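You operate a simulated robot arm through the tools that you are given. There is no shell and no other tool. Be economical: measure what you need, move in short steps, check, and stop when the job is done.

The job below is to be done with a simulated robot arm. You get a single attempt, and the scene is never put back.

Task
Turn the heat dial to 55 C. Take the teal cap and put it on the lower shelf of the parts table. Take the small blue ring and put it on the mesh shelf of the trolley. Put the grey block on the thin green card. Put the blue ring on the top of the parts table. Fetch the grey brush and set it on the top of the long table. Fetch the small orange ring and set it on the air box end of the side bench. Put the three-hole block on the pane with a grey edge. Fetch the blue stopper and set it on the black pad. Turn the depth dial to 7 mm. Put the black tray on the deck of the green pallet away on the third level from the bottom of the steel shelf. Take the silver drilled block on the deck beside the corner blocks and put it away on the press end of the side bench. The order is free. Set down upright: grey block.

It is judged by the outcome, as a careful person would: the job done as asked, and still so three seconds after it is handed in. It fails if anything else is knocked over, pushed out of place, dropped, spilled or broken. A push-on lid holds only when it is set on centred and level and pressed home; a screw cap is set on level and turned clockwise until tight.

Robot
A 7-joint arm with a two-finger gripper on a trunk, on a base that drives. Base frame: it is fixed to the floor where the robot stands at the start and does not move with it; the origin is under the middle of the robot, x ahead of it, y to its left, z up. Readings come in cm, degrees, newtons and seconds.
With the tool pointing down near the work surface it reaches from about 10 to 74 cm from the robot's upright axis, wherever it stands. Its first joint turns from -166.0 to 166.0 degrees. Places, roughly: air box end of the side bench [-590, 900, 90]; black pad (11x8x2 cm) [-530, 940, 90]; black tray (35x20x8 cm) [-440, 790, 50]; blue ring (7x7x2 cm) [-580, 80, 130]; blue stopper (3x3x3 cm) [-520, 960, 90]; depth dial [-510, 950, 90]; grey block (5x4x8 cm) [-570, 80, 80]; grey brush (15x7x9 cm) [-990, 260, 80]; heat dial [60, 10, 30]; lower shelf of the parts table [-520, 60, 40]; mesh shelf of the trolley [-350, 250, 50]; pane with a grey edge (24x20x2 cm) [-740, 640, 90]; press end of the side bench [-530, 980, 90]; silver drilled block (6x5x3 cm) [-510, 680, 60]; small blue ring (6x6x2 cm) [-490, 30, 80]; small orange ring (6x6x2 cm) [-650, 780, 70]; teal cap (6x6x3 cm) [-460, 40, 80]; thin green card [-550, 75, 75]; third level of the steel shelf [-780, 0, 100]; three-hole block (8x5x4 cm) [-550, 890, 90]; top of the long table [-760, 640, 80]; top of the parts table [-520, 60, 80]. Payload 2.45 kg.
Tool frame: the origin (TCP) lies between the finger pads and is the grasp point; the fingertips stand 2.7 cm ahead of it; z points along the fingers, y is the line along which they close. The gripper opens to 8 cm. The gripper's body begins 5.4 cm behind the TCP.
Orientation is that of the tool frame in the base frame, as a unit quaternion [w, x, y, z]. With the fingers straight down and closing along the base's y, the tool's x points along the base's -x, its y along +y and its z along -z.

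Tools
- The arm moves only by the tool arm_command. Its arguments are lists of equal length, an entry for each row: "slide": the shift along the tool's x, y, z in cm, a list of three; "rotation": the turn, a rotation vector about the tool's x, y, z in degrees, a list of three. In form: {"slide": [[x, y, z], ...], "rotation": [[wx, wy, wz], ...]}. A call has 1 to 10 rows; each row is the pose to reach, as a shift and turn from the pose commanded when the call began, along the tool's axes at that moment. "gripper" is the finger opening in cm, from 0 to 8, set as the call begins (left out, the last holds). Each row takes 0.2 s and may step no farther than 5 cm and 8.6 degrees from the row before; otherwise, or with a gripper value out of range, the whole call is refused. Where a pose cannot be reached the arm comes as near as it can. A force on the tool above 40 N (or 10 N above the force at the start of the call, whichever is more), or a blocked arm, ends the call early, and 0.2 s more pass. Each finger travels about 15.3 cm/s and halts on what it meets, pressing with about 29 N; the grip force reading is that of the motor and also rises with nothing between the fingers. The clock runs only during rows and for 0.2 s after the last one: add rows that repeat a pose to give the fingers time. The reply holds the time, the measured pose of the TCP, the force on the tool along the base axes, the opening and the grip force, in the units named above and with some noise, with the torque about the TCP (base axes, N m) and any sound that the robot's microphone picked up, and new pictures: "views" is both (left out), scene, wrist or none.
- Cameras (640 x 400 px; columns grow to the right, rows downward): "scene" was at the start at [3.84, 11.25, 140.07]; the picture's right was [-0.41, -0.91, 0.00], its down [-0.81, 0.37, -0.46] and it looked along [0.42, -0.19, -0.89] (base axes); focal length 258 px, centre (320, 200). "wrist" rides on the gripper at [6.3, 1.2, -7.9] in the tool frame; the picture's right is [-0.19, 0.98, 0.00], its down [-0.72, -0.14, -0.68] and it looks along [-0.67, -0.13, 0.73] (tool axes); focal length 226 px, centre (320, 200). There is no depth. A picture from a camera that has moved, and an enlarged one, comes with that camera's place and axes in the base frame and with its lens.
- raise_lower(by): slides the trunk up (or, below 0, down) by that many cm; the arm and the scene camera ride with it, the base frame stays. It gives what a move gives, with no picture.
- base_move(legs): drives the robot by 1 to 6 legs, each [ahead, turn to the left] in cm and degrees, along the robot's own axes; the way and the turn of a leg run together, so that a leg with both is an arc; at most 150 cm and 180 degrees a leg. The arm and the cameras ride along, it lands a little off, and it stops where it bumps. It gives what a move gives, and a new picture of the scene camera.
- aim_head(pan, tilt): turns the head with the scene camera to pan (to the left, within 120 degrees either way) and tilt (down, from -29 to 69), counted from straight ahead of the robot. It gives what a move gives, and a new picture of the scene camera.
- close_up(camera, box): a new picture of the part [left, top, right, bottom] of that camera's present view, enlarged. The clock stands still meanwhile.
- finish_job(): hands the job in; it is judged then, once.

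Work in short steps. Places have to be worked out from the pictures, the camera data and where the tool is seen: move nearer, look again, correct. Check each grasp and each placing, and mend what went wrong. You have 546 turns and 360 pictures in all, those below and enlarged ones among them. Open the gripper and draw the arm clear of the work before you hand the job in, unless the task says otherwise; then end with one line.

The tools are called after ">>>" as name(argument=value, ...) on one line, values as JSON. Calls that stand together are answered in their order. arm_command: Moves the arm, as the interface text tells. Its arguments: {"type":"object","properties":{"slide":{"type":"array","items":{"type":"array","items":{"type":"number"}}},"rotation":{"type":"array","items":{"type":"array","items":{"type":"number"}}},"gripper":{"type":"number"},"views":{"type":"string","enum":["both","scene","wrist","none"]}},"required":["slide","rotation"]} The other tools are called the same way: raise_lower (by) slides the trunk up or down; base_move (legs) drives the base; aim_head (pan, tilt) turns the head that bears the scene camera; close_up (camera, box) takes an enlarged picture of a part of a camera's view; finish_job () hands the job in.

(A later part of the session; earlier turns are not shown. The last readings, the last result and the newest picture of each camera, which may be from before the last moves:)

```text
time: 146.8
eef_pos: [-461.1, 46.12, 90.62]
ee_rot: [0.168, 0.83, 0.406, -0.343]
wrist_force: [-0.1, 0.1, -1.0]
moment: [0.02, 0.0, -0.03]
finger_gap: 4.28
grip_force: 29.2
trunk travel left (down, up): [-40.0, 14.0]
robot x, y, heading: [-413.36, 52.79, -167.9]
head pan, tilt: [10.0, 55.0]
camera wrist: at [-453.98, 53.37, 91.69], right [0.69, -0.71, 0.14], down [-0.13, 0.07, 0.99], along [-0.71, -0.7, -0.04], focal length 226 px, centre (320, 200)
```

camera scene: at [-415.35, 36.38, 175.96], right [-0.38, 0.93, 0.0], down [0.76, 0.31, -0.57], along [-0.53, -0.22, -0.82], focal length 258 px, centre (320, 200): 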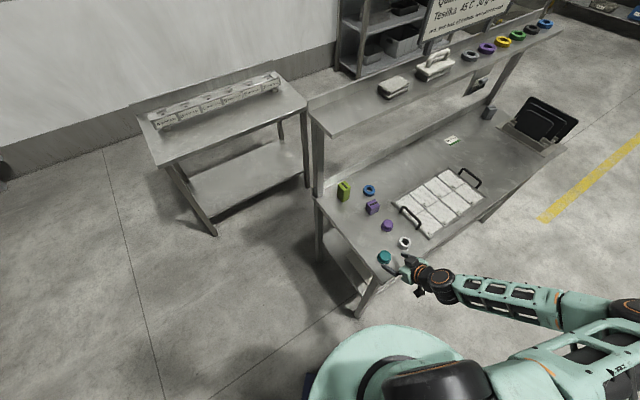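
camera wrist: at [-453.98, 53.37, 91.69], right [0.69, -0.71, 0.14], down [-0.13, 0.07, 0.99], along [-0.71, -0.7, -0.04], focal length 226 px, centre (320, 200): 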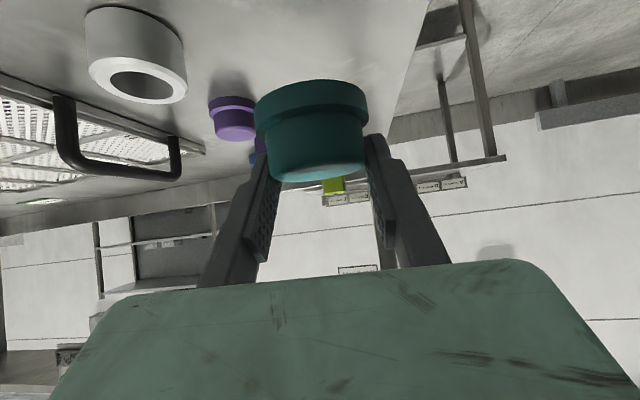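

The cap is held level. I'll back the base 14 cm to clear the table edge before lowering the trunk to shelf height.

>>> base_move(legs=[[-14, 0]])

>>> arm_command(slide=[[1.4, 0, -1.4], [2.8, 0, -2.8], [4.2, 0, -4.2], [5.6, 0, -5.6]], rotation=[[0, 0, 0], [0, 0, 0], [0, 0, 0], [0, 0, 0]], views="scene")

```text
time: 148.1
eef_pos: [-447.59, 48.96, 90.55]
ee_rot: [0.168, 0.829, 0.407, -0.344]
wrist_force: [0.4, -0.5, 0.4]
moment: [0.0, 0.04, -0.01]
finger_gap: 4.28
grip_force: 29.1
trunk travel left (down, up): [-40.0, 14.0]
robot x, y, heading: [-400.46, 55.07, -167.9]
head pan, tilt: [10.0, 55.0]
camera scene: at [-401.78, 39.27, 175.95], right [-0.38, 0.93, 0.0], down [0.76, 0.31, -0.57], along [-0.53, -0.22, -0.82], focal length 258 px, centre (320, 200)
```

scene: 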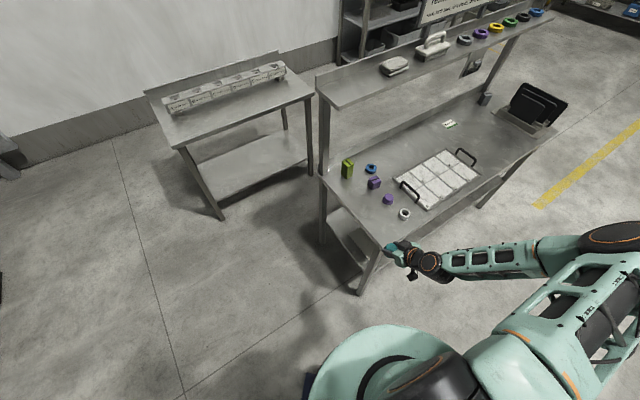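

```text
time: 149.1
eef_pos: [-442.99, 55.18, 90.44]
ee_rot: [0.169, 0.829, 0.407, -0.344]
wrist_force: [-0.3, 0.8, 0.1]
moment: [-0.03, -0.02, -0.01]
finger_gap: 4.27
grip_force: 28.9
trunk travel left (down, up): [-40.0, 14.0]
robot x, y, heading: [-400.02, 54.97, -167.9]
head pan, tilt: [10.0, 55.0]
camera scene: at [-401.89, 39.28, 175.95], right [-0.38, 0.93, 0.0], down [0.76, 0.31, -0.57], along [-0.53, -0.22, -0.82], focal length 258 px, centre (320, 200)
```

scene: 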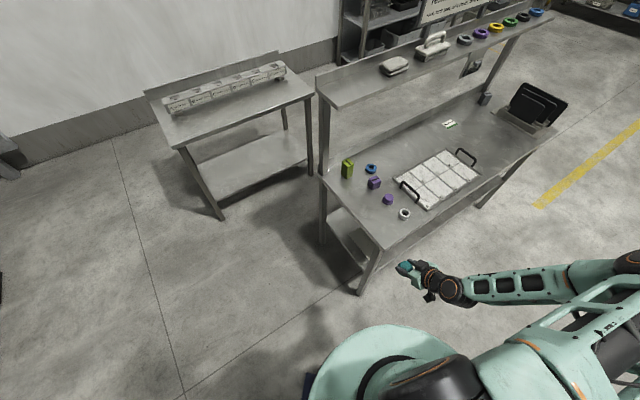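

Clear of the table. I'll lower the trunk and view the lower shelf from the wrist camera.

>>> raise_lower(by=-37)

>>> aim_head(pan=15, tilt=45)

>>> close_up(camera="wrist", box=[0, 0, 640, 400])

```text
time: 152.7
eef_pos: [-442.86, 54.99, 53.52]
ee_rot: [0.169, 0.829, 0.407, -0.343]
wrist_force: [0.6, -0.1, -1.4]
moment: [0.0, -0.01, -0.02]
finger_gap: 4.27
grip_force: 29.6
trunk travel left (down, up): [-3.0, 51.0]
robot x, y, heading: [-400.37, 55.45, -167.8]
head pan, tilt: [10.0, 55.0]
```

```text
time: 153.4
eef_pos: [-442.8, 54.98, 53.57]
ee_rot: [0.169, 0.83, 0.406, -0.344]
wrist_force: [-0.2, -0.2, -0.7]
moment: [-0.02, -0.03, 0.03]
finger_gap: 4.27
grip_force: 28.9
trunk travel left (down, up): [-3.0, 51.0]
robot x, y, heading: [-400.13, 55.41, -167.9]
head pan, tilt: [15.0, 45.0]
camera scene: at [-402.46, 38.25, 140.29], right [-0.46, 0.89, 0.0], down [0.63, 0.32, -0.71], along [-0.63, -0.32, -0.71], focal length 258 px, centre (320, 200)
```

scene: 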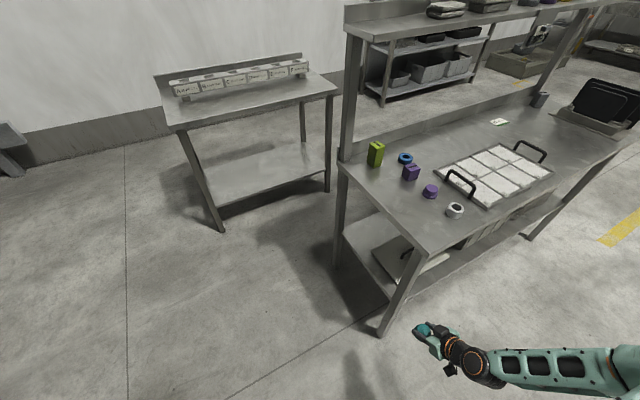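

```text
1.00 times, centred on (320, 200) of wrist (not enlarged: the box is as wide or as high as the picture)
camera zoom: at [-435.77, 62.34, 54.64], right [0.69, -0.71, 0.14], down [-0.13, 0.07, 0.99], along [-0.71, -0.7, -0.04], focal length 226 px, centre (320, 200)
```

zoom: 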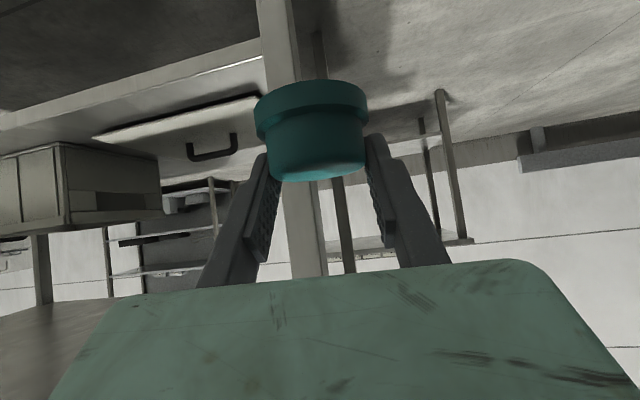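

I'll enlarge the shelf end in the scene view to find a free spot.

>>> close_up(camera="scene", box=[310, 190, 570, 350])

>>> close_up(camera="wrist", box=[0, 40, 320, 240])

```text
2.46 times, centred on (440, 270) of scene
camera zoom: at [-402.46, 38.25, 140.29], right [-0.46, 0.89, 0.0], down [0.63, 0.32, -0.71], along [-0.63, -0.32, -0.71], focal length 635 px, centre (25, 28)
```

zoom: 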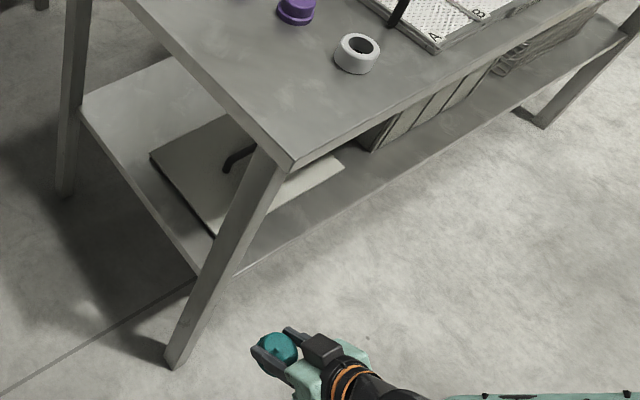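

```text
2.00 times, centred on (160, 140) of wrist
camera zoom: at [-435.77, 62.34, 54.64], right [0.69, -0.71, 0.14], down [-0.13, 0.07, 0.99], along [-0.71, -0.7, -0.04], focal length 452 px, centre (640, 320)
```

zoom: 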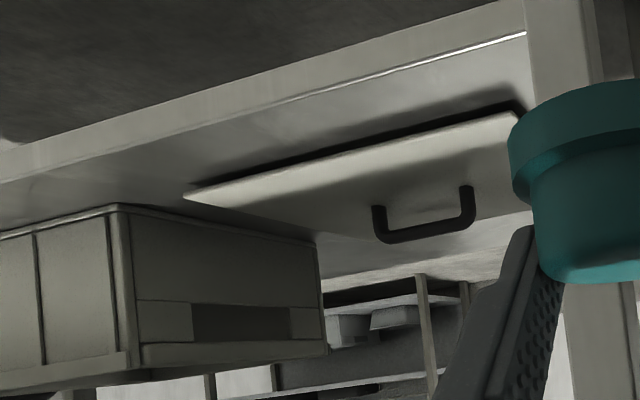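

I put the lower shelf at z about 36 with its front edge clear. There's a free strip about 7 cm deep in front of the gap between the lid and the bin, near (-491, 66.5). I'll drive to face that spot.

>>> base_move(legs=[[0, -58], [60.5, 0], [0, 81]])

```text
time: 163.0
eef_pos: [-481.13, 79.86, 53.42]
ee_rot: [0.238, 0.724, 0.574, -0.299]
wrist_force: [0.7, 0.3, -1.9]
moment: [0.0, 0.01, 0.03]
finger_gap: 4.29
grip_force: 29.0
trunk travel left (down, up): [-3.0, 51.0]
robot x, y, heading: [-442.51, 98.0, -143.4]
head pan, tilt: [15.0, 45.0]
camera scene: at [-437.47, 81.29, 140.29], right [-0.79, 0.62, 0.0], down [0.44, 0.56, -0.71], along [-0.44, -0.56, -0.71], focal length 258 px, centre (320, 200)
```

scene: 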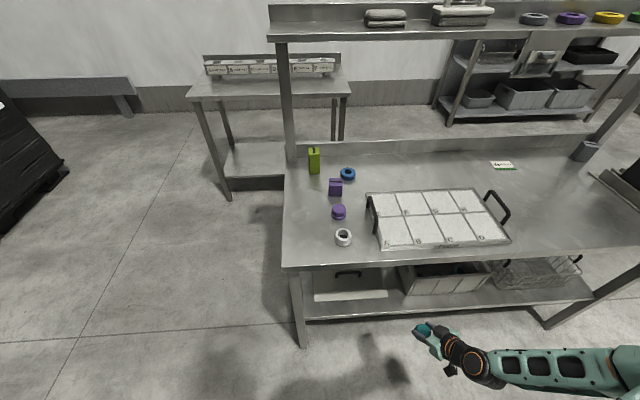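

The gap is confirmed near (-492, 62). I'll drive 8 cm closer and bring the wrist view up.

>>> base_move(legs=[[8, 0]])

>>> close_up(camera="wrist", box=[0, 0, 640, 400])

```text
time: 164.0
eef_pos: [-487.59, 74.92, 53.49]
ee_rot: [0.238, 0.724, 0.574, -0.3]
wrist_force: [0.7, -0.3, -0.7]
moment: [-0.01, -0.01, -0.04]
finger_gap: 4.31
grip_force: 29.7
trunk travel left (down, up): [-3.0, 51.0]
robot x, y, heading: [-448.86, 93.15, -143.3]
head pan, tilt: [15.0, 45.0]
camera scene: at [-443.88, 76.5, 140.29], right [-0.79, 0.62, 0.0], down [0.44, 0.56, -0.71], along [-0.44, -0.56, -0.71], focal length 258 px, centre (320, 200)
```

scene: 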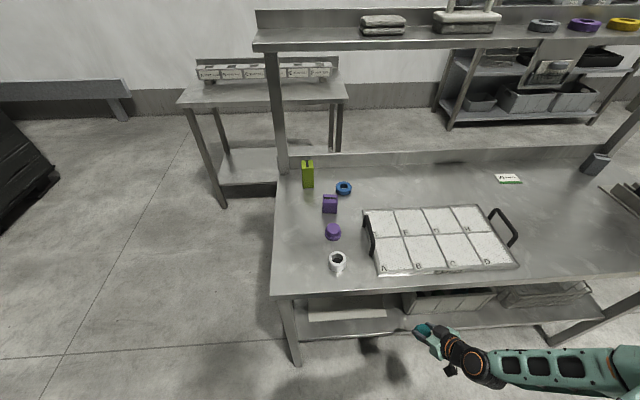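

```text
1.00 times, centred on (320, 200) of wrist (not enlarged: the box is as wide or as high as the picture)
camera zoom: at [-484.13, 84.56, 54.64], right [0.92, -0.36, 0.14], down [-0.14, 0.01, 0.99], along [-0.35, -0.93, -0.04], focal length 226 px, centre (320, 200)
```

zoom: 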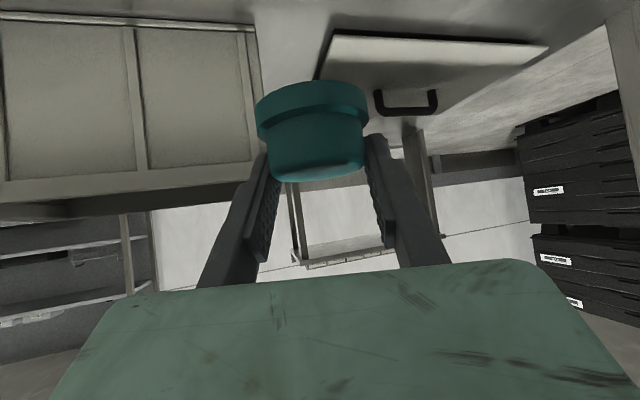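

The hand points at the gap between the bin and the lid. I'll advance to just above the shelf strip.

>>> arm_command(slide=[[0, -0.2, 3], [0, -0.4, 6], [0, -0.6, 9], [0, -0.8, 12], [0, -0.8, 12]], rotation=[[0, 0, 0], [0, 0, 0], [0, 0, 0], [0, 0, 0], [0, 0, 0]])

```text
time: 165.2
eef_pos: [-490.31, 66.94, 45.02]
ee_rot: [0.238, 0.724, 0.574, -0.3]
wrist_force: [0.0, -0.8, -0.7]
moment: [-0.01, 0.01, -0.03]
finger_gap: 4.26
grip_force: 28.7
trunk travel left (down, up): [-3.0, 51.0]
robot x, y, heading: [-448.83, 93.09, -143.5]
head pan, tilt: [15.0, 45.0]
camera scene: at [-443.9, 76.47, 140.29], right [-0.79, 0.62, 0.0], down [0.44, 0.56, -0.71], along [-0.44, -0.56, -0.71], focal length 258 px, centre (320, 200)
camera wrist: at [-486.88, 76.64, 46.19], right [0.92, -0.36, 0.14], down [-0.14, 0.01, 0.99], along [-0.35, -0.93, -0.04], focal length 226 px, centre (320, 200)
```

scene: 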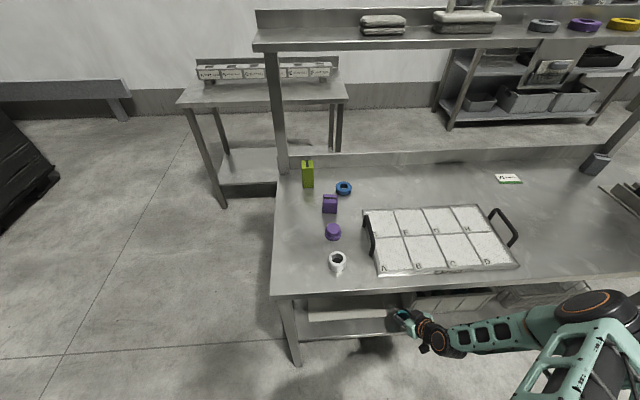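
wrist: 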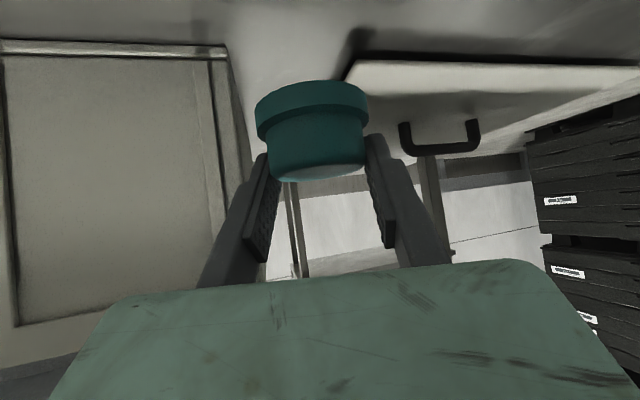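

I'll lower straight down, fast and then slow, until contact.

>>> arm_command(slide=[[1.1, 0, 1.1], [2.2, 0, 2.2], [3.2, 0, 3.2], [3.5, 0, 3.5], [3.7, 0, 3.7], [3.9, 0, 3.9], [4.1, 0, 4.1], [4.25, 0, 4.25]], rotation=[[0, 0, 0], [0, 0, 0], [0, 0, 0], [0, 0, 0], [0, 0, 0], [0, 0, 0], [0, 0, 0], [0, 0, 0]], views="wrist")

```text
time: 167.0
eef_pos: [-490.33, 66.65, 39.47]
ee_rot: [0.24, 0.722, 0.573, -0.303]
wrist_force: [2.3, 2.7, 19.6]
moment: [0.11, -0.11, -0.01]
finger_gap: 4.25
grip_force: 29.0
trunk travel left (down, up): [-3.0, 51.0]
robot x, y, heading: [-448.79, 92.87, -143.2]
head pan, tilt: [15.0, 45.0]
stopped in row 8: the force on the tool passed its limit at 44 N (the readings are from after the stop); the commanded pose is now the measured one
camera wrist: at [-486.89, 76.32, 40.49], right [0.92, -0.36, 0.14], down [-0.14, 0.01, 0.99], along [-0.35, -0.93, -0.04], focal length 226 px, centre (320, 200)
```

wrist: 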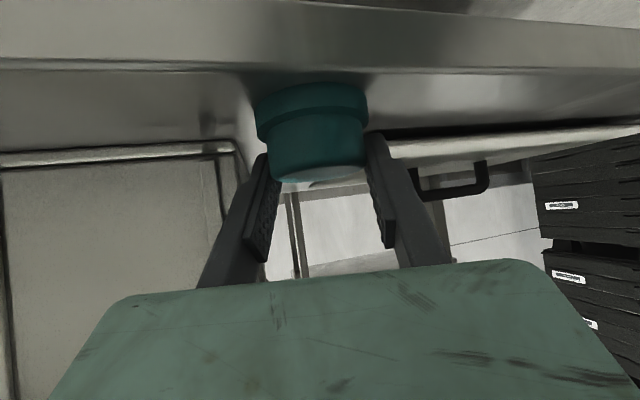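

The cap is down on the shelf, inside the front edge. I'll open and draw back along the tool axis.

>>> arm_command(slide=[[0, 0, 0], [0, 0, 0], [0, 0, 0]], rotation=[[0, 0, 0], [0, 0, 0], [0, 0, 0]], gripper=6.6, views="none")

>>> arm_command(slide=[[0, 0, -2], [0, 0, -5], [0, 0, -9], [0, 0, -13], [0, 0, -17]], rotation=[[0, 0, 0], [0, 0, 0], [0, 0, 0], [0, 0, 0], [0, 0, 0]], views="wrist")

```text
time: 167.8
eef_pos: [-490.34, 66.68, 39.15]
ee_rot: [0.239, 0.723, 0.573, -0.302]
wrist_force: [0.0, 0.1, -0.2]
moment: [-0.02, 0.08, -0.01]
finger_gap: 6.62
grip_force: 0.0
trunk travel left (down, up): [-3.0, 51.0]
robot x, y, heading: [-448.67, 92.81, -143.2]
head pan, tilt: [15.0, 45.0]
```

```text
time: 169.0
eef_pos: [-487.52, 78.45, 51.54]
ee_rot: [0.24, 0.723, 0.574, -0.301]
wrist_force: [-0.3, -0.6, -0.2]
moment: [-0.04, 0.0, -0.01]
finger_gap: 6.59
grip_force: 0.1
trunk travel left (down, up): [-3.0, 51.0]
robot x, y, heading: [-448.76, 93.24, -143.2]
head pan, tilt: [15.0, 45.0]
camera wrist: at [-484.18, 88.14, 52.55], right [0.92, -0.36, 0.14], down [-0.14, 0.01, 0.99], along [-0.35, -0.93, -0.04], focal length 226 px, centre (320, 200)
```

wrist: 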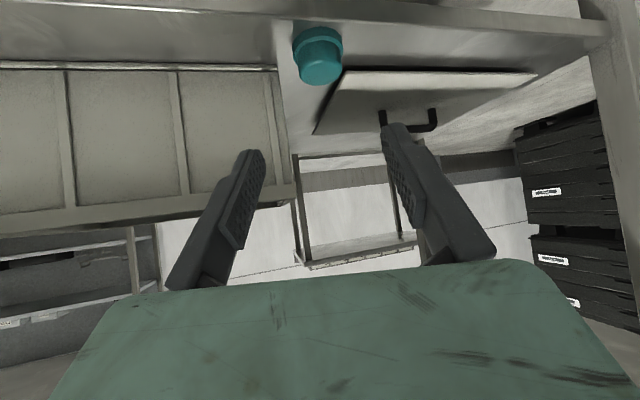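

The teal cap stands on the lower shelf. Next is the small blue ring: I'll reverse, fold the arm tool-down and raise the trunk.

>>> base_move(legs=[[-20, 0]])

>>> arm_command(slide=[[-1, 0, -1], [-2, 0, -2], [-3, 0, -3], [-4, 0, -4], [-5, 0, -5], [-6, 0, -6], [-7, 0, -7], [-7, 0, -7]], rotation=[[2, 5.4, 4.7], [3.9, 10.8, 9.5], [5.9, 16.2, 14.2], [7.9, 21.6, 19], [9.8, 26.9, 23.7], [11.8, 32.3, 28.4], [13.7, 37.7, 33.2], [15.7, 43.1, 37.9]], views="none")

>>> raise_lower(by=37)

```text
time: 170.6
eef_pos: [-472.06, 90.2, 51.43]
ee_rot: [0.239, 0.723, 0.573, -0.301]
wrist_force: [0.6, 0.2, -0.2]
moment: [0.01, 0.0, -0.02]
finger_gap: 6.61
grip_force: 0.1
trunk travel left (down, up): [-3.0, 51.0]
robot x, y, heading: [-433.19, 105.05, -143.4]
head pan, tilt: [15.0, 45.0]
camera scene: at [-428.14, 88.25, 140.29], right [-0.78, 0.62, 0.0], down [0.44, 0.56, -0.71], along [-0.44, -0.55, -0.71], focal length 258 px, centre (320, 200)
```

scene: 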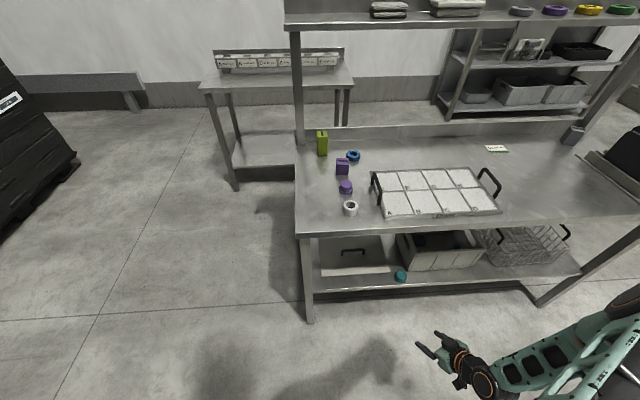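

```text
time: 172.4
eef_pos: [-471.91, 90.42, 61.33]
ee_rot: [0.002, 0.949, 0.314, -0.002]
wrist_force: [-1.0, -0.2, -0.4]
moment: [0.01, -0.02, -0.01]
finger_gap: 6.6
grip_force: 0.0
trunk travel left (down, up): [-3.0, 51.0]
robot x, y, heading: [-432.93, 104.88, -143.5]
head pan, tilt: [15.0, 45.0]
```

```text
time: 175.9
eef_pos: [-471.94, 90.42, 98.27]
ee_rot: [0.002, 0.949, 0.316, -0.001]
wrist_force: [-0.2, 0.2, -0.4]
moment: [0.0, 0.0, 0.01]
finger_gap: 6.61
grip_force: 0.1
trunk travel left (down, up): [-40.0, 14.0]
robot x, y, heading: [-432.89, 105.21, -143.4]
head pan, tilt: [15.0, 45.0]
```

Now I'll drive round to the table's left end, where the ring is within tool-down reach.

>>> base_move(legs=[[0, 87], [78, 0], [0, -68], [64, 0], [0, -91]])

```text
time: 194.1
eef_pos: [-450.76, 17.46, 98.32]
ee_rot: [0.001, 0.958, -0.288, -0.002]
wrist_force: [-0.5, -0.2, 0.4]
moment: [0.0, -0.01, -0.01]
finger_gap: 6.57
grip_force: 0.0
trunk travel left (down, up): [-40.0, 14.0]
robot x, y, heading: [-424.18, -14.37, 145.9]
head pan, tilt: [15.0, 45.0]
camera scene: at [-437.8, -24.69, 177.29], right [0.32, 0.95, 0.0], down [0.67, -0.23, -0.71], along [-0.67, 0.23, -0.71], focal length 258 px, centre (320, 200)
```

scene: 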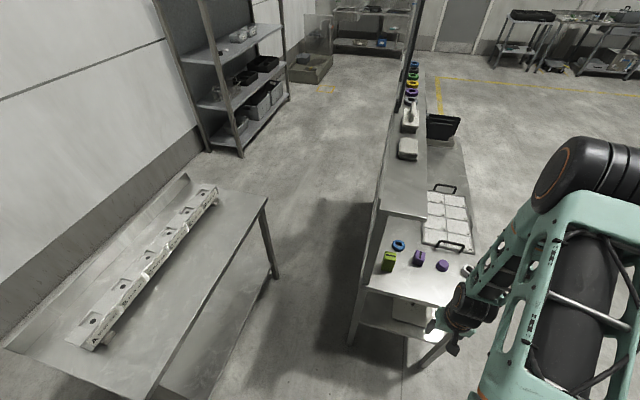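

The ring is confirmed at (-489.8, 30.2). I'll drive 15 cm forward and then hover over it tool-down.

>>> base_move(legs=[[15, 0]])

```text
time: 195.4
eef_pos: [-463.34, 25.61, 98.33]
ee_rot: [0.001, 0.958, -0.287, -0.002]
wrist_force: [-0.4, 0.0, 0.3]
moment: [0.03, -0.01, 0.02]
finger_gap: 6.58
grip_force: 0.1
trunk travel left (down, up): [-40.0, 14.0]
robot x, y, heading: [-436.42, -5.95, 146.6]
head pan, tilt: [15.0, 45.0]
camera scene: at [-450.36, -16.37, 177.28], right [0.32, 0.95, 0.0], down [0.67, -0.23, -0.71], along [-0.67, 0.22, -0.71], focal length 258 px, centre (320, 200)
```

scene: 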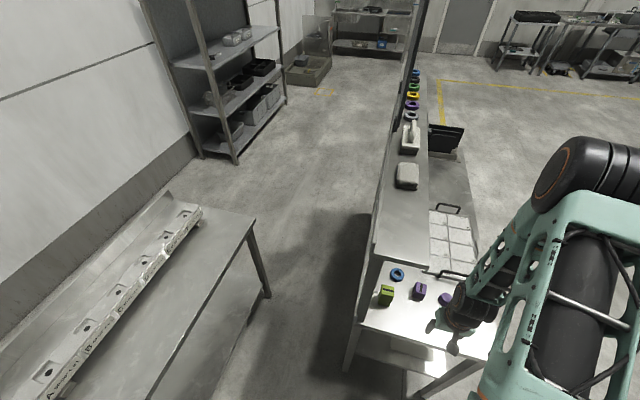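

The ring sits just in front of the riser shelf, so I'll lean the hand 25° away from the riser, with the tool heading turned 78° left, and hover over it at z 98.

>>> arm_command(slide=[[-2.4, 1.1, -0.2], [-4.9, 2.2, -0.4], [-7.3, 3.3, -0.6], [-9.8, 4.4, -0.8], [-12.3, 5.6, -1], [-14.7, 6.7, -1], [-17.2, 7.8, -1], [-19.7, 9, -1], [-22.1, 10.1, -1], [-24.6, 11.2, -0.5]], rotation=[[-1.7, -2.1, -7.7], [-3.4, -4.2, -15.4], [-5.1, -6.3, -23.1], [-6.8, -8.4, -30.8], [-8.6, -10.5, -38.5], [-10.3, -12.6, -46.2], [-12, -14.7, -53.9], [-13.7, -16.8, -61.6], [-15.4, -18.9, -69.3], [-17.1, -21, -77]], gripper=8)

```text
time: 197.6
eef_pos: [-489.8, 29.68, 98.87]
ee_rot: [0.082, 0.902, 0.373, -0.203]
wrist_force: [0.3, -0.1, 0.1]
moment: [0.0, 0.02, -0.01]
finger_gap: 7.99
grip_force: 0.0
trunk travel left (down, up): [-40.0, 14.0]
robot x, y, heading: [-436.34, -6.34, 146.3]
head pan, tilt: [15.0, 45.0]
camera scene: at [-450.28, -16.44, 177.28], right [0.32, 0.95, 0.0], down [0.67, -0.23, -0.71], along [-0.67, 0.22, -0.71], focal length 258 px, centre (320, 200)
camera wrist: at [-482.54, 35.37, 103.41], right [0.57, -0.82, 0.08], down [-0.35, -0.16, 0.92], along [-0.74, -0.55, -0.38], focal length 226 px, centre (320, 200)
```

scene: 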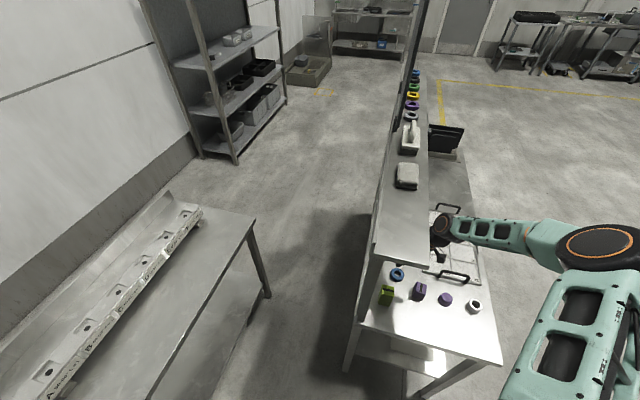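
wrist: 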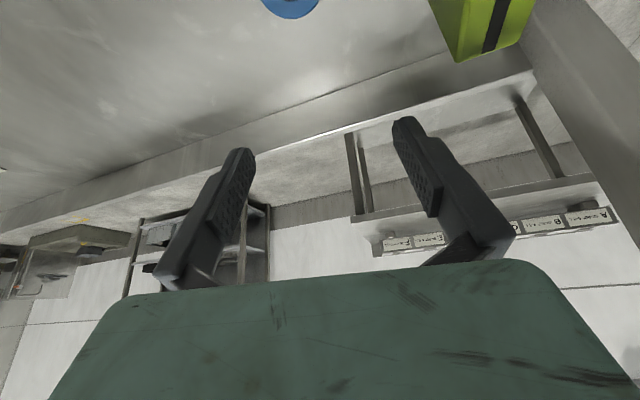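

The hand is over the ring, leaning clear of the riser. I'll descend 10 cm and check the alignment.

>>> arm_command(slide=[[1.3, -0.3, 3], [2.6, -0.6, 6], [3.95, -0.9, 9.2], [3.95, -0.9, 9.2]], rotation=[[0, 0, 0], [0, 0, 0], [0, 0, 0], [0, 0, 0]], views="wrist")

```text
time: 198.6
eef_pos: [-490.79, 30.15, 88.91]
ee_rot: [0.082, 0.902, 0.373, -0.203]
wrist_force: [0.5, 0.6, 0.2]
moment: [0.02, 0.02, -0.02]
finger_gap: 8.04
grip_force: 0.1
trunk travel left (down, up): [-40.0, 14.0]
robot x, y, heading: [-436.55, -6.19, 146.6]
head pan, tilt: [15.0, 45.0]
camera wrist: at [-483.49, 35.81, 93.38], right [0.57, -0.82, 0.08], down [-0.35, -0.16, 0.92], along [-0.74, -0.55, -0.38], focal length 226 px, centre (320, 200)
```

wrist: 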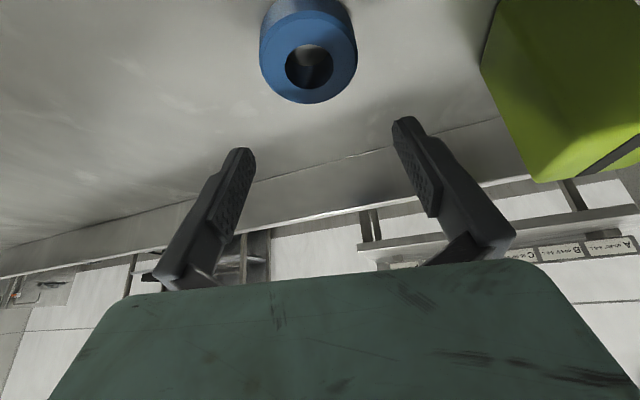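

The ring centre is near (-490.0, 31.0). I'll shift and lower onto it slowly.

>>> arm_command(slide=[[1.7, 0, -0.8], [2.6, 0, 1.2], [3.3, 0, 2.7], [3.5, 0, 3.1], [3.7, 0, 3.5], [3.85, 0, 3.85], [3.85, 0, 3.85]], rotation=[[0, 0, 0], [0, 0, 0], [0, 0, 0], [0, 0, 0], [0, 0, 0], [0, 0, 0], [0, 0, 0]], views="wrist")

```text
time: 200.2
eef_pos: [-489.68, 31.52, 83.87]
ee_rot: [0.083, 0.902, 0.373, -0.203]
wrist_force: [0.0, -0.2, 2.4]
moment: [-0.11, -0.1, -0.04]
finger_gap: 7.97
grip_force: 0.1
trunk travel left (down, up): [-40.0, 14.0]
robot x, y, heading: [-436.38, -6.44, 146.4]
head pan, tilt: [15.0, 45.0]
camera wrist: at [-482.24, 37.1, 88.34], right [0.57, -0.82, 0.08], down [-0.35, -0.15, 0.92], along [-0.74, -0.55, -0.38], focal length 226 px, centre (320, 200)
```

wrist: 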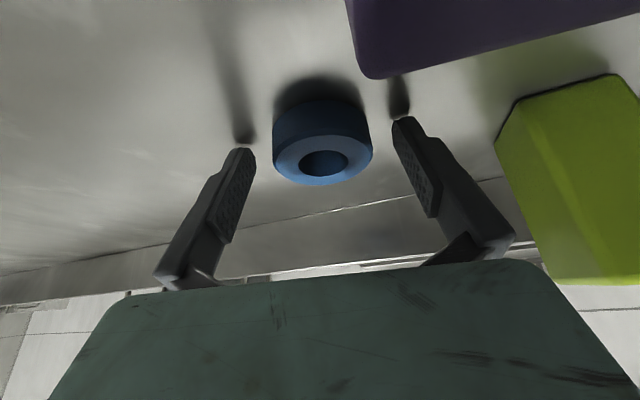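

The ring is between the fingers, with light table contact. I'll close.

>>> arm_command(slide=[[-0.05, 0, -0.1], [-0.05, 0, -0.1], [-0.05, 0, -0.1]], rotation=[[0, 0, 0], [0, 0, 0], [0, 0, 0]], gripper=3, views="none")

>>> arm_command(slide=[[-0.9, 0, -1.8], [-1.7, 0, -3.6], [-3.4, 0, -7.2], [-5, 0, -10.8], [-6.4, 0, -13.6]], rotation=[[0, 0, 0], [0, 0, 0], [0, 0, 0], [0, 0, 0], [0, 0, 0]], views="wrist")

```text
time: 201.0
eef_pos: [-489.57, 31.52, 83.94]
ee_rot: [0.082, 0.901, 0.373, -0.204]
wrist_force: [0.8, -0.3, -0.1]
moment: [-0.02, 0.01, -0.02]
finger_gap: 5.22
grip_force: 28.8
trunk travel left (down, up): [-40.0, 14.0]
robot x, y, heading: [-436.67, -6.15, 146.5]
head pan, tilt: [15.0, 45.0]
```

```text
time: 202.2
eef_pos: [-489.36, 31.28, 98.86]
ee_rot: [0.083, 0.901, 0.373, -0.203]
wrist_force: [0.6, -0.2, -0.5]
moment: [0.02, -0.01, 0.04]
finger_gap: 5.23
grip_force: 29.3
trunk travel left (down, up): [-40.0, 14.0]
robot x, y, heading: [-436.47, -6.1, 146.6]
head pan, tilt: [15.0, 45.0]
camera wrist: at [-482.12, 36.87, 103.34], right [0.57, -0.82, 0.08], down [-0.35, -0.16, 0.92], along [-0.74, -0.55, -0.38], focal length 226 px, centre (320, 200)
```

wrist: 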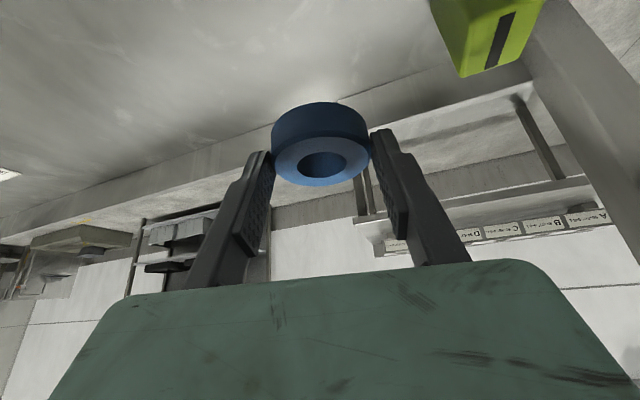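

The ring is held at 5.2 cm. I'll fold the arm back over the blocks at the same height before driving to the trolley.

>>> arm_command(slide=[[1.3, 2.2, -0.6], [2.6, 4.5, -1.2], [3.9, 6.7, -1.9], [5.2, 9, -2.5], [6.5, 11.2, -3.1], [7.8, 13.4, -3.7], [9.1, 15.7, -4.3], [10.4, 17.9, -5], [11.7, 20.2, -5.6], [13, 22.4, -6.2]], rotation=[[1.7, 2.1, 7.7], [3.4, 4.2, 15.4], [5.1, 6.3, 23.1], [6.8, 8.4, 30.8], [8.6, 10.5, 38.5], [10.3, 12.6, 46.2], [12, 14.7, 53.9], [13.7, 16.8, 61.6], [15.4, 18.9, 69.3], [17.1, 21, 77]], views="scene")

```text
time: 204.4
eef_pos: [-463.42, 25.69, 98.9]
ee_rot: [0.0, 0.958, -0.288, -0.002]
wrist_force: [0.1, 0.6, -0.3]
moment: [-0.01, -0.02, -0.04]
finger_gap: 5.23
grip_force: 29.1
trunk travel left (down, up): [-40.0, 14.0]
robot x, y, heading: [-436.03, -6.48, 146.4]
head pan, tilt: [15.0, 45.0]
camera scene: at [-450.19, -16.5, 177.29], right [0.32, 0.95, 0.0], down [0.67, -0.22, -0.71], along [-0.67, 0.22, -0.71], focal length 258 px, centre (320, 200)
```

scene: 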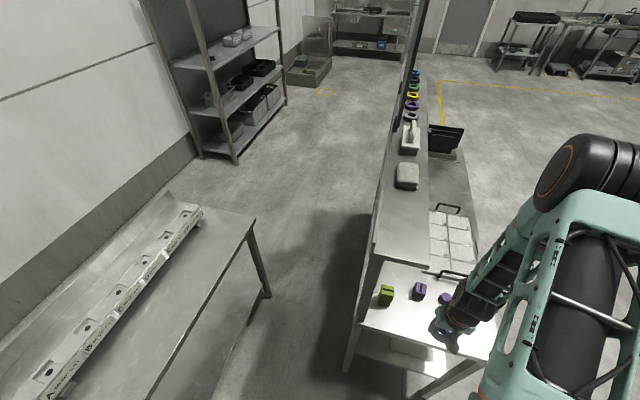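

Now I'll drive around to a point short of the trolley.

>>> base_move(legs=[[-15, 0], [0, -90], [62, 0], [0, 61], [92, 0]])

>>> raise_lower(by=-27)

```text
time: 220.0
eef_pos: [-439.16, 159.66, 98.76]
ee_rot: [0.0, 0.852, -0.523, -0.002]
wrist_force: [-0.5, -1.1, -0.5]
moment: [0.01, 0.02, -0.03]
finger_gap: 5.21
grip_force: 29.0
trunk travel left (down, up): [-40.0, 14.0]
robot x, y, heading: [-431.33, 118.75, 116.9]
head pan, tilt: [15.0, 45.0]
camera scene: at [-448.35, 116.47, 177.29], right [0.75, 0.67, 0.0], down [0.47, -0.53, -0.71], along [-0.47, 0.53, -0.71], focal length 258 px, centre (320, 200)
```

scene: 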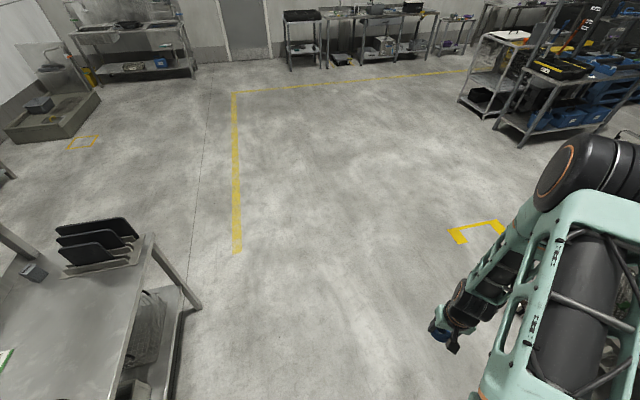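

```text
time: 222.8
eef_pos: [-439.07, 159.65, 71.82]
ee_rot: [0.001, 0.851, -0.524, -0.003]
wrist_force: [-0.7, -0.5, 0.4]
moment: [0.01, -0.01, -0.02]
finger_gap: 5.22
grip_force: 29.0
trunk travel left (down, up): [-13.0, 41.0]
robot x, y, heading: [-431.56, 118.45, 117.2]
head pan, tilt: [15.0, 45.0]
```

Next I'll go to the staging point in front of the trolley's mesh end, facing 30°.

>>> base_move(legs=[[0, -27], [79, 0], [0, -60]])

>>> aim_head(pan=10, tilt=40)

```text
time: 231.1
eef_pos: [-390.23, 209.35, 71.78]
ee_rot: [0.001, -0.27, 0.963, 0.002]
wrist_force: [-0.2, 0.1, -0.3]
moment: [0.0, 0.0, 0.0]
finger_gap: 5.21
grip_force: 28.8
trunk travel left (down, up): [-13.0, 41.0]
robot x, y, heading: [-430.8, 198.57, 31.2]
head pan, tilt: [15.0, 45.0]
camera scene: at [-433.84, 215.17, 150.29], right [0.72, -0.69, 0.0], down [-0.49, -0.51, -0.71], along [0.49, 0.51, -0.71], focal length 258 px, centre (320, 200)
```

scene: 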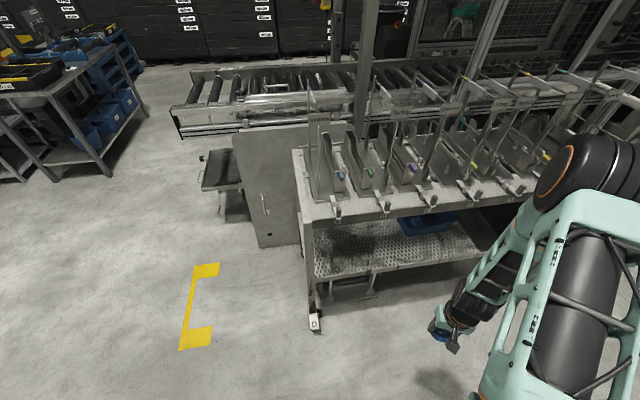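

```text
time: 231.8
eef_pos: [-390.18, 209.34, 71.91]
ee_rot: [0.002, -0.269, 0.963, 0.003]
wrist_force: [0.5, 0.6, -0.6]
moment: [0.02, 0.02, 0.0]
finger_gap: 5.2
grip_force: 29.3
trunk travel left (down, up): [-13.0, 41.0]
robot x, y, heading: [-430.68, 198.42, 31.1]
head pan, tilt: [10.0, 40.0]
camera scene: at [-433.07, 214.9, 151.01], right [0.66, -0.75, 0.0], down [-0.48, -0.42, -0.77], along [0.58, 0.5, -0.64], focal length 258 px, centre (320, 200)
```

scene: 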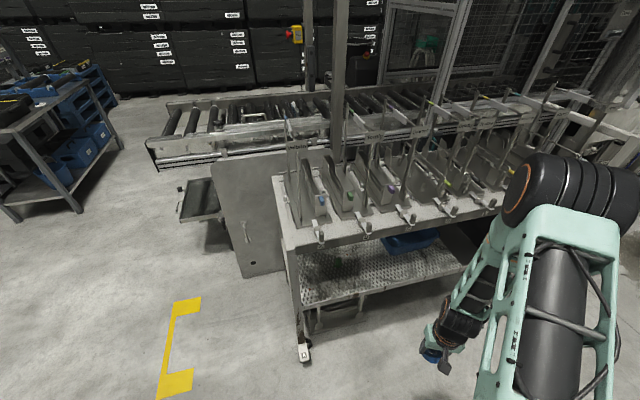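

>>> close_up(camera="scene", box=[270, 170, 500, 360])

```text
2.11 times, centred on (385, 265) of scene
camera zoom: at [-433.07, 214.9, 151.01], right [0.66, -0.75, 0.0], down [-0.48, -0.42, -0.77], along [0.58, 0.5, -0.64], focal length 543 px, centre (183, 63)
```

zoom: 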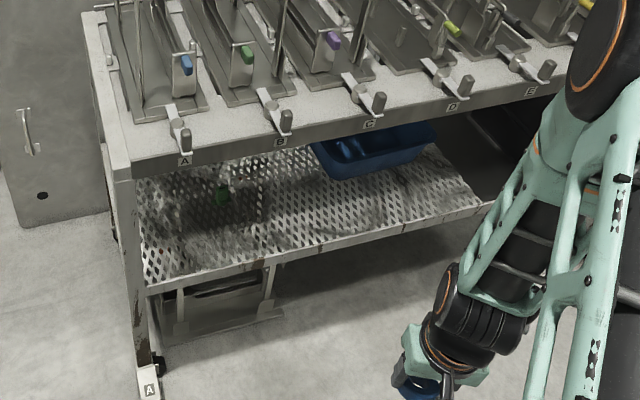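

The mesh shelf is at z about 45 with plenty of free space at the front. I'll stage closer, then pitch the hand before going under the rack.

>>> base_move(legs=[[0, 8], [12, 0]])

```text
time: 233.6
eef_pos: [-382.78, 222.5, 71.88]
ee_rot: [0.001, -0.336, 0.942, 0.002]
wrist_force: [0.4, -0.1, -0.2]
moment: [0.01, 0.03, 0.03]
finger_gap: 5.19
grip_force: 29.0
trunk travel left (down, up): [-13.0, 41.0]
robot x, y, heading: [-421.35, 206.26, 39.0]
head pan, tilt: [10.0, 40.0]
camera scene: at [-426.09, 221.96, 151.01], right [0.76, -0.65, 0.0], down [-0.42, -0.49, -0.77], along [0.5, 0.58, -0.64], focal length 258 px, centre (320, 200)
```

scene: 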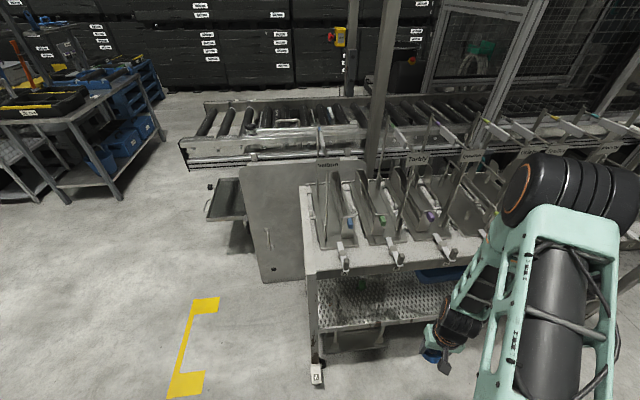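

I'll pitch the hand to 45° at z 58 here, well in front of the trolley.

>>> arm_command(slide=[[-0.5, 0.2, 2], [-1, 0.4, 4], [-1.5, 0.6, 6], [-2, 0.8, 8], [-2.5, 1, 10], [-3, 1.2, 12], [-3.3, 1.4, 13.5], [-3.3, 1.4, 13.5]], rotation=[[-1.6, -6.3, -3.9], [-3.3, -12.6, -7.9], [-4.9, -18.9, -11.8], [-6.5, -25.1, -15.7], [-8.1, -31.4, -19.6], [-9.8, -37.7, -23.6], [-11.4, -44, -27.5], [-11.4, -44, -27.5]])

```text
time: 235.4
eef_pos: [-381.15, 225.64, 58.5]
ee_rot: [0.318, -0.519, 0.763, 0.217]
wrist_force: [0.6, 0.5, -0.4]
moment: [-0.01, -0.01, 0.02]
finger_gap: 5.2
grip_force: 28.9
trunk travel left (down, up): [-13.0, 41.0]
robot x, y, heading: [-421.24, 205.9, 39.0]
head pan, tilt: [10.0, 40.0]
camera scene: at [-426.09, 221.92, 151.02], right [0.76, -0.65, 0.0], down [-0.42, -0.49, -0.77], along [0.5, 0.58, -0.64], focal length 258 px, centre (320, 200)
camera wrist: at [-386.11, 216.84, 59.51], right [-0.86, 0.49, 0.14], down [0.14, -0.03, 0.99], along [0.49, 0.87, -0.04], focal length 226 px, centre (320, 200)
```

scene: 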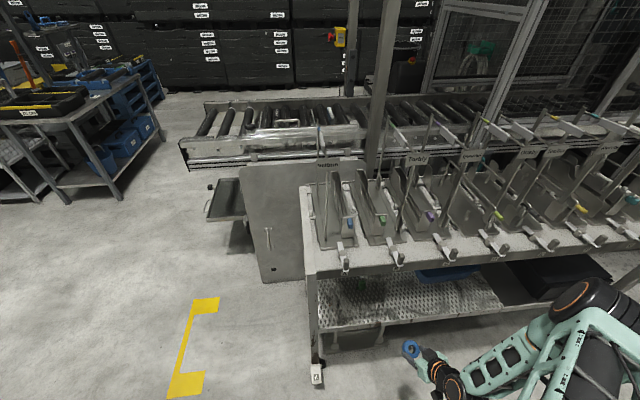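
wrist: 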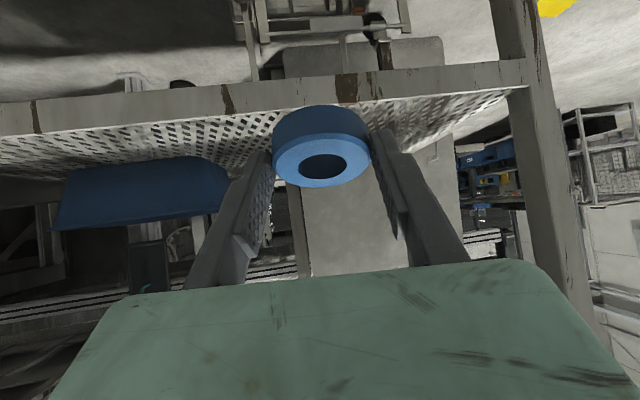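

The shelf is at about 47 with free mesh ahead. I'll drive 12 cm forward.

>>> base_move(legs=[[12, 0]])

>>> arm_command(slide=[[-1, 0, 3], [-1.5, 0, 6], [-2, 0, 9], [-2, 0, 9]], rotation=[[0, 0, 0], [0, 0, 0], [0, 0, 0], [0, 0, 0]])

```text
time: 236.7
eef_pos: [-372.13, 233.29, 58.56]
ee_rot: [0.318, -0.519, 0.763, 0.218]
wrist_force: [-1.0, 0.8, 0.0]
moment: [-0.01, 0.0, 0.02]
finger_gap: 5.2
grip_force: 28.8
trunk travel left (down, up): [-13.0, 41.0]
robot x, y, heading: [-412.01, 213.66, 38.9]
head pan, tilt: [10.0, 40.0]
camera scene: at [-416.97, 229.39, 151.01], right [0.76, -0.65, 0.0], down [-0.42, -0.49, -0.77], along [0.5, 0.58, -0.64], focal length 258 px, centre (320, 200)
```

scene: 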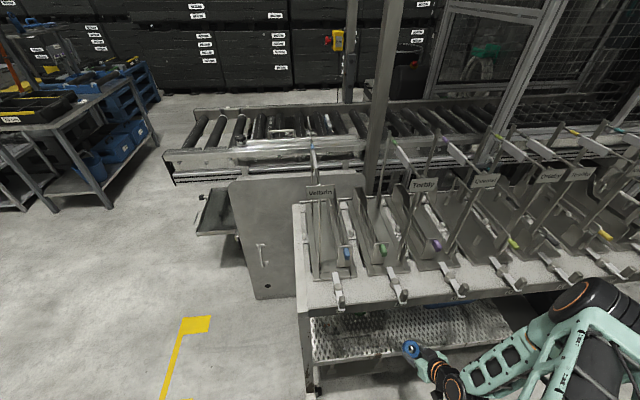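

```text
time: 237.7
eef_pos: [-369.15, 240.53, 53.73]
ee_rot: [0.318, -0.519, 0.764, 0.217]
wrist_force: [0.2, -0.2, -0.6]
moment: [-0.02, 0.04, 0.01]
finger_gap: 5.17
grip_force: 29.2
trunk travel left (down, up): [-13.0, 41.0]
robot x, y, heading: [-412.01, 213.47, 39.3]
head pan, tilt: [10.0, 40.0]
camera scene: at [-416.97, 229.42, 151.01], right [0.76, -0.65, 0.0], down [-0.42, -0.49, -0.77], along [0.5, 0.58, -0.64], focal length 258 px, centre (320, 200)
camera wrist: at [-374.03, 231.69, 54.73], right [-0.86, 0.49, 0.14], down [0.14, -0.03, 0.99], along [0.49, 0.87, -0.04], focal length 226 px, centre (320, 200)
```

scene: 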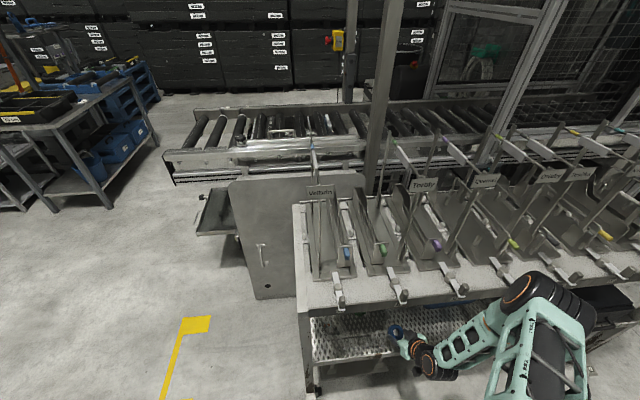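
wrist: 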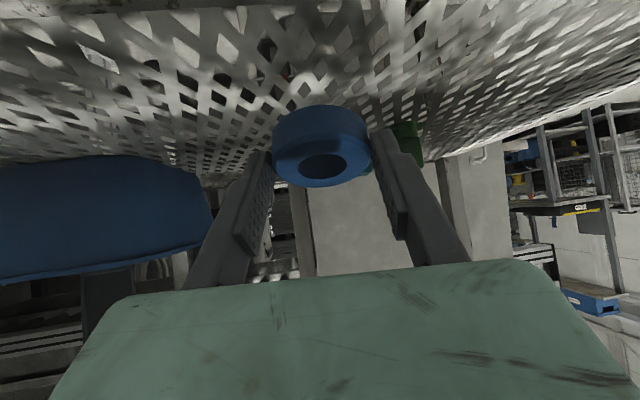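

Now I'll lower to contact, flattening the tilt by 8° on the way.

>>> arm_command(slide=[[0.7, 0, 0.7], [1.4, 0, 1.4], [1.7, 0, 1.7], [1.9, 0, 1.9], [2.1, 0, 2.1], [2.3, 0, 2.3], [2.5, 0, 2.5], [2.7, 0, 2.7], [2.9, 0, 2.9], [3.1, 0, 3.1]], rotation=[[0, 4, 0], [0, 8, 0], [0, 8, 0], [0, 8, 0], [0, 8, 0], [0, 8, 0], [0, 8, 0], [0, 8, 0], [0, 8, 0], [0, 8, 0]], views="wrist")

```text
time: 239.6
eef_pos: [-369.21, 240.58, 49.94]
ee_rot: [0.267, -0.532, 0.782, 0.181]
wrist_force: [-6.1, -6.9, 21.3]
moment: [-0.21, 0.26, 0.03]
finger_gap: 5.2
grip_force: 29.2
trunk travel left (down, up): [-13.0, 41.0]
robot x, y, heading: [-411.86, 213.15, 39.2]
head pan, tilt: [10.0, 40.0]
stopped in row 9: the force on the tool passed its limit at 44 N (the readings are from after the stop); the commanded pose is now the measured one
camera wrist: at [-373.95, 231.96, 52.31], right [-0.86, 0.5, 0.12], down [0.19, 0.09, 0.98], along [0.48, 0.86, -0.17], focal length 226 px, centre (320, 200)
```

wrist: 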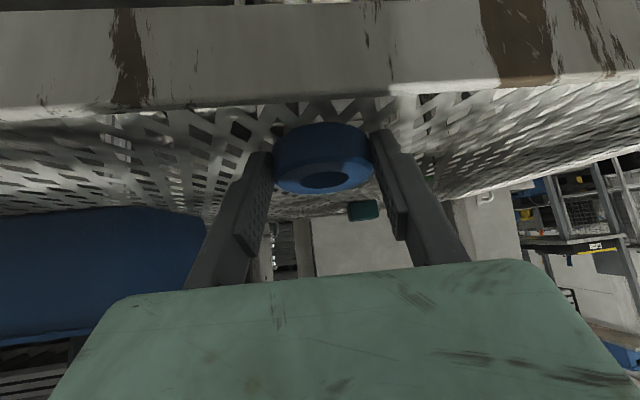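

It's in contact, but the ring is close to the front edge. I'll lift a touch, push 3 cm deeper and set it down.

>>> arm_command(slide=[[-0.4, 0, -0.5], [-1.8, 0, 0.6], [-2.9, 0, 1.4], [-2.75, 0, 1.6], [-2.6, 0, 1.8], [-2.45, 0, 2], [-2.3, 0, 2.2], [-2.15, 0, 2.4]], rotation=[[0, 0, 0], [0, 0, 0], [0, 0, 0], [0, 0, 0], [0, 0, 0], [0, 0, 0], [0, 0, 0], [0, 0, 0]], views="none")

>>> arm_command(slide=[[0, 0, 0], [0, 0, 0], [0, 0, 0]], rotation=[[0, 0, 0], [0, 0, 0], [0, 0, 0]], gripper=7.2, views="wrist")

```text
time: 241.2
eef_pos: [-367.9, 243.75, 49.98]
ee_rot: [0.269, -0.533, 0.781, 0.183]
wrist_force: [-5.8, -6.7, 26.3]
moment: [-0.13, 0.38, 0.11]
finger_gap: 5.18
grip_force: 29.2
trunk travel left (down, up): [-13.0, 41.0]
robot x, y, heading: [-411.72, 213.27, 39.3]
head pan, tilt: [10.0, 40.0]
stopped in row 7: the force on the tool passed its limit at 46 N (the readings are from after the stop); the commanded pose is now the measured one
```

```text
time: 241.5
eef_pos: [-367.71, 243.61, 50.0]
ee_rot: [0.271, -0.532, 0.782, 0.182]
wrist_force: [-2.5, -12.9, 30.6]
moment: [0.34, 0.8, 0.31]
finger_gap: 5.77
grip_force: 0.0
trunk travel left (down, up): [-13.0, 41.0]
robot x, y, heading: [-412.06, 213.27, 39.4]
head pan, tilt: [10.0, 40.0]
stopped in row 1: the force on the tool passed its limit at 42 N (the readings are from after the stop); the commanded pose is now the measured one
camera wrist: at [-372.5, 234.94, 52.36], right [-0.86, 0.5, 0.12], down [0.18, 0.08, 0.98], along [0.48, 0.86, -0.16], focal length 226 px, centre (320, 200)
```

wrist: 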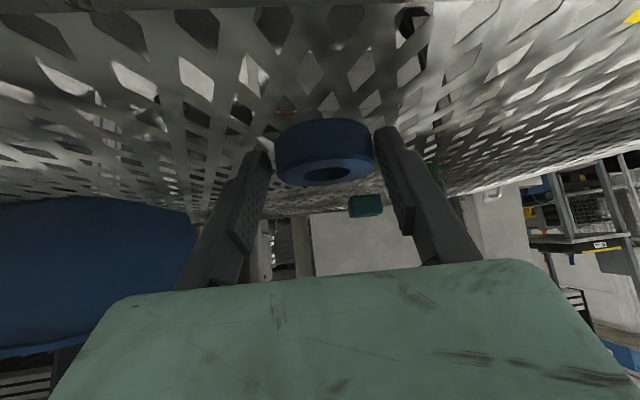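

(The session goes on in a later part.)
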